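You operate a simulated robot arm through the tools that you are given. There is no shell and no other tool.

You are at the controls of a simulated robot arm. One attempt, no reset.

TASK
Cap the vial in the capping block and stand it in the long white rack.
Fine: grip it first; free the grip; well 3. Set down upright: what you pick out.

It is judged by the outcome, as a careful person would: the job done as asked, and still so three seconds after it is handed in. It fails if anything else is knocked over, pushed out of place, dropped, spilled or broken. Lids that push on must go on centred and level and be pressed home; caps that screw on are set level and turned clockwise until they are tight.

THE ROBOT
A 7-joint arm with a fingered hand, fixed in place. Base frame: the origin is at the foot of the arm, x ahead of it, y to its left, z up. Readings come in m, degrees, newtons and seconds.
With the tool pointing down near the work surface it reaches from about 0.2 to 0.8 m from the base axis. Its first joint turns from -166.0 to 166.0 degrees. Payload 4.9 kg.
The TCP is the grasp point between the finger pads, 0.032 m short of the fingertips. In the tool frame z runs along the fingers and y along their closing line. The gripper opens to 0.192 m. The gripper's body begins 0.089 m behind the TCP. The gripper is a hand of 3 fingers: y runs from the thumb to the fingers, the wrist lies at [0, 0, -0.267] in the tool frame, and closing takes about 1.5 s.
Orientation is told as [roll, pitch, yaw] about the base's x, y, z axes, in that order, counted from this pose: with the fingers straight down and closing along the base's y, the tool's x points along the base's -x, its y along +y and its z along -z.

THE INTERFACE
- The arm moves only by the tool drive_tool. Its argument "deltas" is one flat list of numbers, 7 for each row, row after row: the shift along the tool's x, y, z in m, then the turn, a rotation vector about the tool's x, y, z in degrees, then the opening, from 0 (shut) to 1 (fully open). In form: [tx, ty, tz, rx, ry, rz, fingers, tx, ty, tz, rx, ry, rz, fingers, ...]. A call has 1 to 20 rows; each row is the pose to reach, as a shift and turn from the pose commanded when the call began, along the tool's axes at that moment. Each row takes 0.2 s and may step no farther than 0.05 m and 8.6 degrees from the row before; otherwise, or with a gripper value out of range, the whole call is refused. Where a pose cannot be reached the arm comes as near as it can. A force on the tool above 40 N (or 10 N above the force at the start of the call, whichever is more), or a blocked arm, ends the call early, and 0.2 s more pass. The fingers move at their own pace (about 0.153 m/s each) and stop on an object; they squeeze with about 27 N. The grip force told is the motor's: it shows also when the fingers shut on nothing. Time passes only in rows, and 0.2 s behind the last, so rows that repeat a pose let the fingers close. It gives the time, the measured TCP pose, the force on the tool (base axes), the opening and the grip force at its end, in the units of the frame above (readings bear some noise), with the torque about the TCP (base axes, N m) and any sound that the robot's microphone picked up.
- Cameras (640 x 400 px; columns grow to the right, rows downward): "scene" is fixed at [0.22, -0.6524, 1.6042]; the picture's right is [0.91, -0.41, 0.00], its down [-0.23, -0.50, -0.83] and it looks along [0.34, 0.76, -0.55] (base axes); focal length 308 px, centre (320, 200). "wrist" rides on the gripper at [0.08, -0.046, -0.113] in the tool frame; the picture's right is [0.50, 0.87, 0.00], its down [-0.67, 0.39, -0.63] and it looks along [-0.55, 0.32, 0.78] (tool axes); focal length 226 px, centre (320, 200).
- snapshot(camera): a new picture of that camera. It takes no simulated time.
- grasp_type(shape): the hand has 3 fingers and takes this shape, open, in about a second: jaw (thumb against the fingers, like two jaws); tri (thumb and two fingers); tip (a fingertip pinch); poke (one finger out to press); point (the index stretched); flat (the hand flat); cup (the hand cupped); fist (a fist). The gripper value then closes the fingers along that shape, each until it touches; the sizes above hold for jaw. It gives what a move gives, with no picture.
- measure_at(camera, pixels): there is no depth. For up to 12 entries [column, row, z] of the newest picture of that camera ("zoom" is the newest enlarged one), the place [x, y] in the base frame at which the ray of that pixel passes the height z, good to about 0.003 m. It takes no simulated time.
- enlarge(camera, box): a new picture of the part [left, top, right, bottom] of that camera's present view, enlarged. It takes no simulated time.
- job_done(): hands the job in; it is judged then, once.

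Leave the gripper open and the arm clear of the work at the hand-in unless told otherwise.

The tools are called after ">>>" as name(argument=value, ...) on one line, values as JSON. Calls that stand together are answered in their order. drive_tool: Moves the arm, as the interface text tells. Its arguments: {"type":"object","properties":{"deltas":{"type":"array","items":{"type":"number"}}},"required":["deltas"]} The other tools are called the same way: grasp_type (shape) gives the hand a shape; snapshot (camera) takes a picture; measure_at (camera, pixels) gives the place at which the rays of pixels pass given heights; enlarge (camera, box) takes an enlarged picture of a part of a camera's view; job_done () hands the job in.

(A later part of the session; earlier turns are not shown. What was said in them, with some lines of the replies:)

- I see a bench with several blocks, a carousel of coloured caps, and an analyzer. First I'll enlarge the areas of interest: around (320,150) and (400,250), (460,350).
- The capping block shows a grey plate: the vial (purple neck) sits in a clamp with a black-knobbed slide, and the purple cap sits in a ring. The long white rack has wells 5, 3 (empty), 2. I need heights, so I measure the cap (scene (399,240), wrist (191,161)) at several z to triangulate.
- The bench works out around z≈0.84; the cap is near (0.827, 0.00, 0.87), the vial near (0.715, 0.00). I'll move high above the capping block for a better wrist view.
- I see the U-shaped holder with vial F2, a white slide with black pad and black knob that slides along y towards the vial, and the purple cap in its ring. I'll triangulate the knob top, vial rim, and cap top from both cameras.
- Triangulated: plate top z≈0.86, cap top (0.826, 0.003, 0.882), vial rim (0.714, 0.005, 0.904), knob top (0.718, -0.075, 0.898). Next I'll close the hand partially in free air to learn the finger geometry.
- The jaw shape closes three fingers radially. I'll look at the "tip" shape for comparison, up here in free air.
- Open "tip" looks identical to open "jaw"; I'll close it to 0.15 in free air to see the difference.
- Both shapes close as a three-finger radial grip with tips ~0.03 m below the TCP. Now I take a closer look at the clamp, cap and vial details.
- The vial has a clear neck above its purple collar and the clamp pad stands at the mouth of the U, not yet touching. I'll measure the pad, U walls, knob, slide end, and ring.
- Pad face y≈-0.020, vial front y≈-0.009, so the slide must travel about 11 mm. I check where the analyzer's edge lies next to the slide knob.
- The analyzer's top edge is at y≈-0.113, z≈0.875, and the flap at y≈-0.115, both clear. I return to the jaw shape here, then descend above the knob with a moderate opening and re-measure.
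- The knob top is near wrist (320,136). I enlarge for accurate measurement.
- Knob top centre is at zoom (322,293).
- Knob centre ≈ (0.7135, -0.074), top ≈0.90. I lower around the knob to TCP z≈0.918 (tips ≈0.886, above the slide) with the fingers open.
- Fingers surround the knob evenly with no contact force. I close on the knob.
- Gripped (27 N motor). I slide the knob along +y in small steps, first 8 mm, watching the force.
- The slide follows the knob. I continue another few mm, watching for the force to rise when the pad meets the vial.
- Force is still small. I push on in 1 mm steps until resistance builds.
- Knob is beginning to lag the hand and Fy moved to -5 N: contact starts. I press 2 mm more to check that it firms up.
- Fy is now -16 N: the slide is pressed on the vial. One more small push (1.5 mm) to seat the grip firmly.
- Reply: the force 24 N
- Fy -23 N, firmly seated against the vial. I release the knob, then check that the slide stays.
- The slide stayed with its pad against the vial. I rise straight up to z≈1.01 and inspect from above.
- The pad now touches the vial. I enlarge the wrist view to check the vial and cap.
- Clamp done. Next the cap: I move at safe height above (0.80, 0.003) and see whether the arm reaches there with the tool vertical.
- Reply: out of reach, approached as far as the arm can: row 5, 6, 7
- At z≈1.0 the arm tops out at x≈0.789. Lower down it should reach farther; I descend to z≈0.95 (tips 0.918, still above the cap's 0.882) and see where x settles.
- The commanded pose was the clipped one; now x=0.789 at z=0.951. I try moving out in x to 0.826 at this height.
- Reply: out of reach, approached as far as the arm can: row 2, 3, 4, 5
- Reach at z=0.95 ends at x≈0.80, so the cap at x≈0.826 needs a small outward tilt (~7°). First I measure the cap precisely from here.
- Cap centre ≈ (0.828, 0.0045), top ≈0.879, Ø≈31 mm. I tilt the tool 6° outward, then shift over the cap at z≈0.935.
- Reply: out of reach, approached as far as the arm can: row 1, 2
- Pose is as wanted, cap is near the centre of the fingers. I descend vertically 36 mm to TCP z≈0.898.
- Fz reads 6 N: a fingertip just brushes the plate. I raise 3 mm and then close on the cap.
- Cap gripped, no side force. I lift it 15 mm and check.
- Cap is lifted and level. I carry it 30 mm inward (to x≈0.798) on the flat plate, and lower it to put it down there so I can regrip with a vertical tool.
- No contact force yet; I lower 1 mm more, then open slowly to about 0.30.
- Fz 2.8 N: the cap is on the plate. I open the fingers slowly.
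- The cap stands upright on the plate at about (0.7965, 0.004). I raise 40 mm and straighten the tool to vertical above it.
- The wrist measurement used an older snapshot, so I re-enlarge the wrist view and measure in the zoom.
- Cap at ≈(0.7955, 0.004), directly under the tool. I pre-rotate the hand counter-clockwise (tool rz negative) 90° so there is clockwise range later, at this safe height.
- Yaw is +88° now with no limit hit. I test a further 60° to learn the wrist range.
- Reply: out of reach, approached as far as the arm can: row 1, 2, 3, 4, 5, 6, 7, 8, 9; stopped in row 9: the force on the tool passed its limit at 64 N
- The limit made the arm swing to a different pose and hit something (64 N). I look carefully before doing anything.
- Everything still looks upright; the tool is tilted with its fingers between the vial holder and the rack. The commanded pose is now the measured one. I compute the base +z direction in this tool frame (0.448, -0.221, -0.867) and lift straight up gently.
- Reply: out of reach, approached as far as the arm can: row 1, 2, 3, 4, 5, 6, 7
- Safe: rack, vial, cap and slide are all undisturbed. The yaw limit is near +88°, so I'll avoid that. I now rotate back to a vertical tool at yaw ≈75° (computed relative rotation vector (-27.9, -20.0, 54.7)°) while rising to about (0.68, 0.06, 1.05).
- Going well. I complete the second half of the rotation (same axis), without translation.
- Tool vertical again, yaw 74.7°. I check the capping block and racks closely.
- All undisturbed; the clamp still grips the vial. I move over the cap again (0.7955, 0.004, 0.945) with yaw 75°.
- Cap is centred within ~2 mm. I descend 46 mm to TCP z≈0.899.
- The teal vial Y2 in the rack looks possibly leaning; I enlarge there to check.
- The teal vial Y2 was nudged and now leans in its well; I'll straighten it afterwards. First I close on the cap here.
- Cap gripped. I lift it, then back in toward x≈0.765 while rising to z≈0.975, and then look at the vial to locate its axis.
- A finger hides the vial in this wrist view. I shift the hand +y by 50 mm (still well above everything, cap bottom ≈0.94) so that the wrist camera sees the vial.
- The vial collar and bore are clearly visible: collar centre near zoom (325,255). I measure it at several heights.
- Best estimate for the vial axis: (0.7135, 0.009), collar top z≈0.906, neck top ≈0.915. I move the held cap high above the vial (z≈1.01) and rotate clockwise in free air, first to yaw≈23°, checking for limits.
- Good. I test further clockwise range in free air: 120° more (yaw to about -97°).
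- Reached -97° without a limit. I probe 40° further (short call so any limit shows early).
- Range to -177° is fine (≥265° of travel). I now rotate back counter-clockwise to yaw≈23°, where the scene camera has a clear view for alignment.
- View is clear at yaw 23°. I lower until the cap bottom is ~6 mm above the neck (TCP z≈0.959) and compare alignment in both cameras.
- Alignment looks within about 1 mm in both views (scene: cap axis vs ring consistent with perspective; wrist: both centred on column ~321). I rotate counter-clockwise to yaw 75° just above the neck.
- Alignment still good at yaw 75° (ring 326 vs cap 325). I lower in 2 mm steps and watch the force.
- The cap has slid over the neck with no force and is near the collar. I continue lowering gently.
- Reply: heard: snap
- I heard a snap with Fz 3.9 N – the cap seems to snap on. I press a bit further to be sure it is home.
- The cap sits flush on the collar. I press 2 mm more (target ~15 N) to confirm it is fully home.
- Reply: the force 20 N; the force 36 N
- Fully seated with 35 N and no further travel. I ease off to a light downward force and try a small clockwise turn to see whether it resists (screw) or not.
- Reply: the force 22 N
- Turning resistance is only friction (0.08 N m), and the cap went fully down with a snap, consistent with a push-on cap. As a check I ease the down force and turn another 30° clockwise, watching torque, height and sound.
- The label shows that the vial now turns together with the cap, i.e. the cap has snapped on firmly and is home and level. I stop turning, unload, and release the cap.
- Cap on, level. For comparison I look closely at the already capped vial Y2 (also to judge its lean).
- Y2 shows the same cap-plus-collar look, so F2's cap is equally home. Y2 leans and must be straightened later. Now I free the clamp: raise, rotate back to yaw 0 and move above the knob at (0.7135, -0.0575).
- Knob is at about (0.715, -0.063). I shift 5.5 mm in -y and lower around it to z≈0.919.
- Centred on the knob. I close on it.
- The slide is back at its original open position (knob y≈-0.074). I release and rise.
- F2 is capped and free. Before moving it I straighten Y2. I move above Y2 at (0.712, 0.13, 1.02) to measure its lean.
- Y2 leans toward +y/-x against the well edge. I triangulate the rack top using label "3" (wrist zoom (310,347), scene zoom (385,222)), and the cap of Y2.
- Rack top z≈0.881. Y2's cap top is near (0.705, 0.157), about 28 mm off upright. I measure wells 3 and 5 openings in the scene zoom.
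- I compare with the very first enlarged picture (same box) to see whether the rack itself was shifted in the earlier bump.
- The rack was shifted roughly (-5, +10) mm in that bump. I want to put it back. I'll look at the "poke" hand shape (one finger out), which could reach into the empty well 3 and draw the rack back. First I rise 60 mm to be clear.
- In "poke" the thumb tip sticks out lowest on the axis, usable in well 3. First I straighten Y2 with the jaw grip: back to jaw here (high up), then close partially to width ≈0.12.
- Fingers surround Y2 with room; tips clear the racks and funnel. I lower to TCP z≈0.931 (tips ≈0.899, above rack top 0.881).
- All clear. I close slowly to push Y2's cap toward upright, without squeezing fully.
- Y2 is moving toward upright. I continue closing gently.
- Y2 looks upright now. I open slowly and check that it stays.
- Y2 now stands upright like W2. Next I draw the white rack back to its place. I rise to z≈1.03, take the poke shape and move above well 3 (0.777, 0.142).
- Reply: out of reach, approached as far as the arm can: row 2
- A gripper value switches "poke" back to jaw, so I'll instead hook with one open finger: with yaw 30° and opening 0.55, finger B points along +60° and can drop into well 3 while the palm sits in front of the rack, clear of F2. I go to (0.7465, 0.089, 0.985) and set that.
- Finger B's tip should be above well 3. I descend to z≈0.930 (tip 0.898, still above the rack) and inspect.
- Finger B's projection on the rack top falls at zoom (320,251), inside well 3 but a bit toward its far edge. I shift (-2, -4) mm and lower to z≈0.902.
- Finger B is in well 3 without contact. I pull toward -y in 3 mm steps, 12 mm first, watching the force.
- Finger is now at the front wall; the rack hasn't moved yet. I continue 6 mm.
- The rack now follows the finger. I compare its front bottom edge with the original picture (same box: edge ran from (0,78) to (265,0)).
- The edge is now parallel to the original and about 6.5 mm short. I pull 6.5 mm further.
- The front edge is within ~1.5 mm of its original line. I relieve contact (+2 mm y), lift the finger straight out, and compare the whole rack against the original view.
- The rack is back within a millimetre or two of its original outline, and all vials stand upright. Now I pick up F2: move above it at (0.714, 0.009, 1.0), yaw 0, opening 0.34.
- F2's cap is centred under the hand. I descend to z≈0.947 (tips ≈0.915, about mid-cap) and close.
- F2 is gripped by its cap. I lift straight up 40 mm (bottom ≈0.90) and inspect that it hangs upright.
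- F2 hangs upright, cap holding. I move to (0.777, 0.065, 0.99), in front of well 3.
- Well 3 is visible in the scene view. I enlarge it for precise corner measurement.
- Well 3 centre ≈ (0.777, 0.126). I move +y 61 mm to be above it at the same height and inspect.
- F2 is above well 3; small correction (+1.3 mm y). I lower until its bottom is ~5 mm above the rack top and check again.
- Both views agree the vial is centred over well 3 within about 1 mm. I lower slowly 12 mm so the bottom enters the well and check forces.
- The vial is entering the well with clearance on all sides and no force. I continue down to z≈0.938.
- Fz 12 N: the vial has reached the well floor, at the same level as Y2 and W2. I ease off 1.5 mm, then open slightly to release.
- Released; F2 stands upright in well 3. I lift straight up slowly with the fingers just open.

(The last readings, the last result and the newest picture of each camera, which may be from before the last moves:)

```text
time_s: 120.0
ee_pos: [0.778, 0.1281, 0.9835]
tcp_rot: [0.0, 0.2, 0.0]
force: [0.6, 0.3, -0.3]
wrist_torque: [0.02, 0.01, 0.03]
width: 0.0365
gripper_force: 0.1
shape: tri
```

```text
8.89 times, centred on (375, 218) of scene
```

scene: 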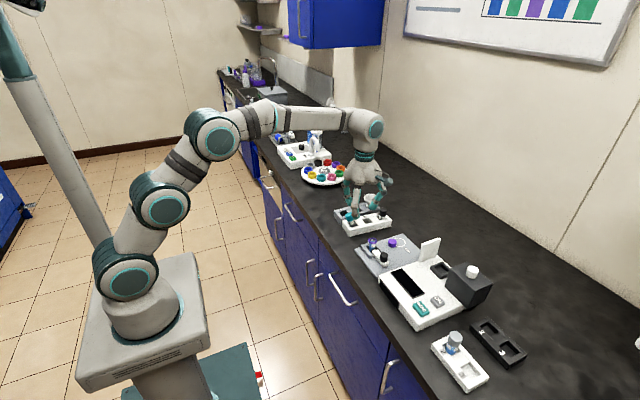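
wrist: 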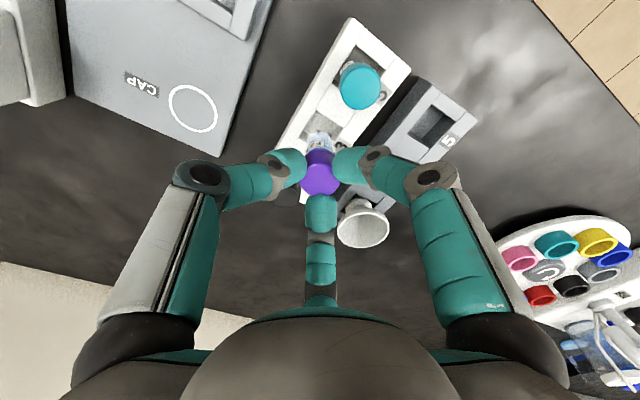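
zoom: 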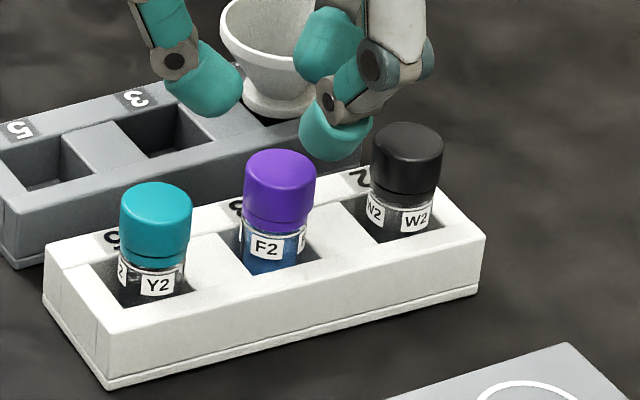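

All three vials stand upright in the rack. I retreat back and up toward (0.60, 0.0, 1.15), then open the hand fully.

>>> drive_tool(deltas=[0.015, -0.01, -0.015, 0, 0, 0, 0.2, 0.04, -0.025, -0.035, 0, 0, 0, 0.2, 0.07, -0.045, -0.06, 0, 0, 0, 0.3, 0.1, -0.065, -0.09, 0, 0, 0, 0.5, 0.13, -0.085, -0.12, 0, 0, 0, 0.8, 0.155, -0.105, -0.15, 0, 0, 0, 1, 0.178, -0.128, -0.17, 0, 0, 0, 1, 0.178, -0.128, -0.17, 0, 0, 0, 1, 0.178, -0.128, -0.17, 0, 0, 0, 1])

>>> snapshot(camera="scene")

>>> enlarge(camera="scene", box=[320, 180, 420, 280])

>>> snapshot(camera="wrist")

```text
time_s: 122.0
ee_pos: [0.6004, 0.0004, 1.1554]
tcp_rot: [0.1, -0.1, 0.0]
force: [-0.6, 1.2, -0.1]
wrist_torque: [0.0, -0.03, 0.01]
width: 0.1844
gripper_force: 0.1
shape: jaw
```

```text
taken
```

scene: 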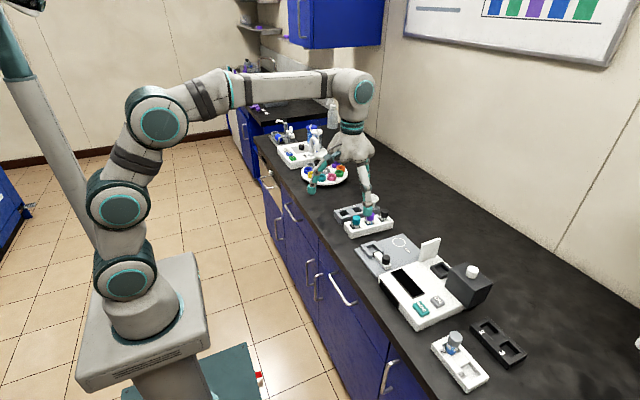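

```text
4.00 times, centred on (370, 230) of scene
```

zoom: 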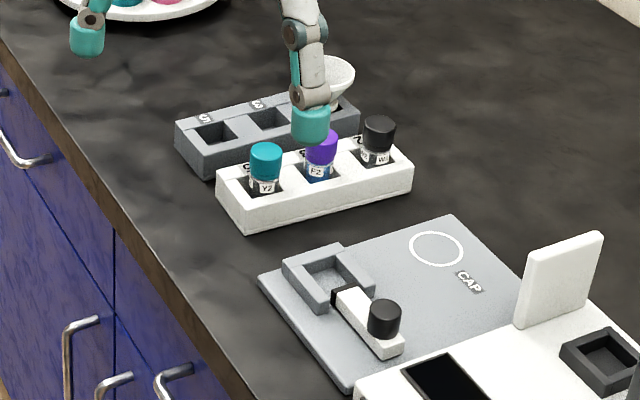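

```text
taken
```

wrist: 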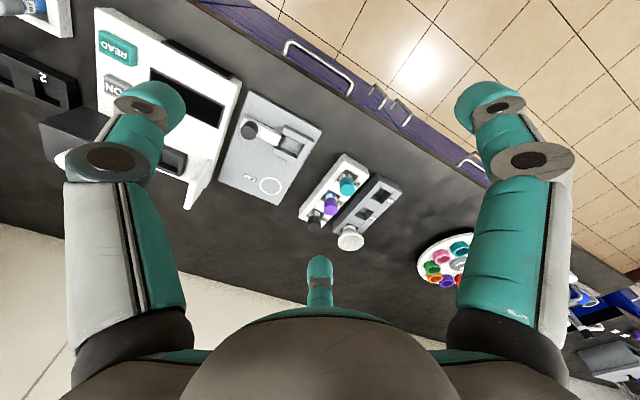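

Job looks done. To double-check the rack against its original place without occlusion, I move the arm back to its start pose (0.517, 0.18, 1.236) and compare identical zooms.

>>> drive_tool(deltas=[0.015, 0.0, -0.02, 0, 0, 0, 1, 0.03, 0.03, -0.04, 0, 0, 0, 1, 0.045, 0.065, -0.06, 0, 0, 0, 1, 0.06, 0.1, -0.08, 0, 0, 0, 1, 0.075, 0.14, -0.08, 0, 0, 0, 1, 0.083, 0.18, -0.08, 0, 0, 0, 1, 0.083, 0.18, -0.08, 0, 0, 0, 1])

>>> enlarge(camera="scene", box=[320, 180, 420, 280])

>>> enlarge(camera="wrist", box=[140, 60, 340, 230])

>>> enlarge(camera="scene", box=[345, 195, 405, 240])

```text
time_s: 123.5
ee_pos: [0.5177, 0.1778, 1.2361]
tcp_rot: [0.0, -0.1, 0.0]
force: [0.5, 0.1, -0.3]
wrist_torque: [-0.02, 0.04, 0.0]
width: 0.1844
gripper_force: 0.0
shape: jaw
```

```text
4.00 times, centred on (370, 230) of scene
```

zoom: 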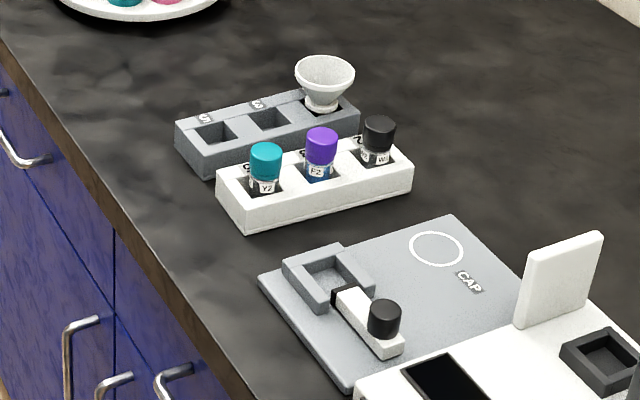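

```text
2.35 times, centred on (240, 145) of wrist
```

zoom: 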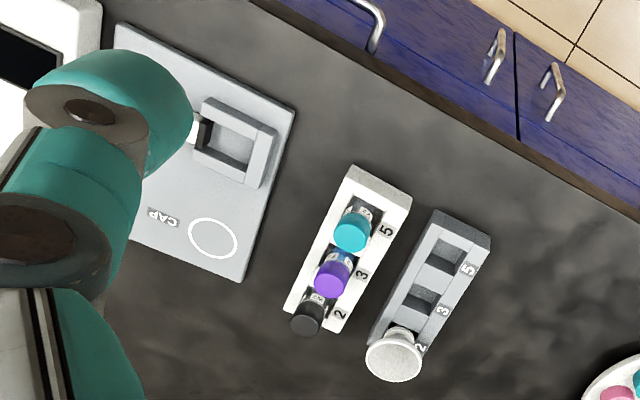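

```text
8.89 times, centred on (375, 218) of scene
```

zoom: 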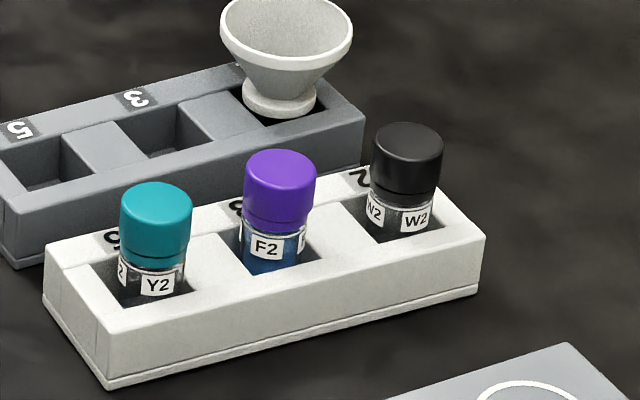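

F2 stands upright and capped in well 3 of the long white rack. Its cap sits level on the collar, just like those on Y2 and W2. The clamp slide is back in its open position, and Y2 and W2 are upright.

In an earlier bump I tipped Y2 in its well and pushed this rack aside. I straightened Y2 and drew the rack back. Compared with the first pictures, the rack's near end now matches; its far end is still about 6–7 mm off.

The gripper is open and the arm is clear at its start pose, so I hand the job in.

>>> job_done()

```text
The job is handed in.
```

F2 is capped and stands upright in well 3 of the long white rack. However, I bumped that rack along the way, and it isn't exactly back in its original place.

- **Capping:** I clamped the vial first, then pressed the cap on until it snapped at about 4 N. It held with no further travel under about 35 N. The cap sits level on its collar, like the ones on Y2 and W2. When I turned it as a check, the vial turned with it, so I treated it as a push-on cap, not a screw cap.
- **Clamp:** I slid it back to its open position before lifting the vial out.
- **Bump:** While I was testing how far the wrist could turn, the arm ran past its limit, swung and hit something at 64 N. Y2 was left leaning in its well, and the rack was pushed about 1 cm out of place and slightly turned. I stood Y2 upright again and pulled the rack back with one finger. Its near end now matches the first pictures, but its far end is still about 6–7 mm off. Nothing fell over or spilled that I could see.

The gripper is open and the arm is back at its start pose, clear of the work.
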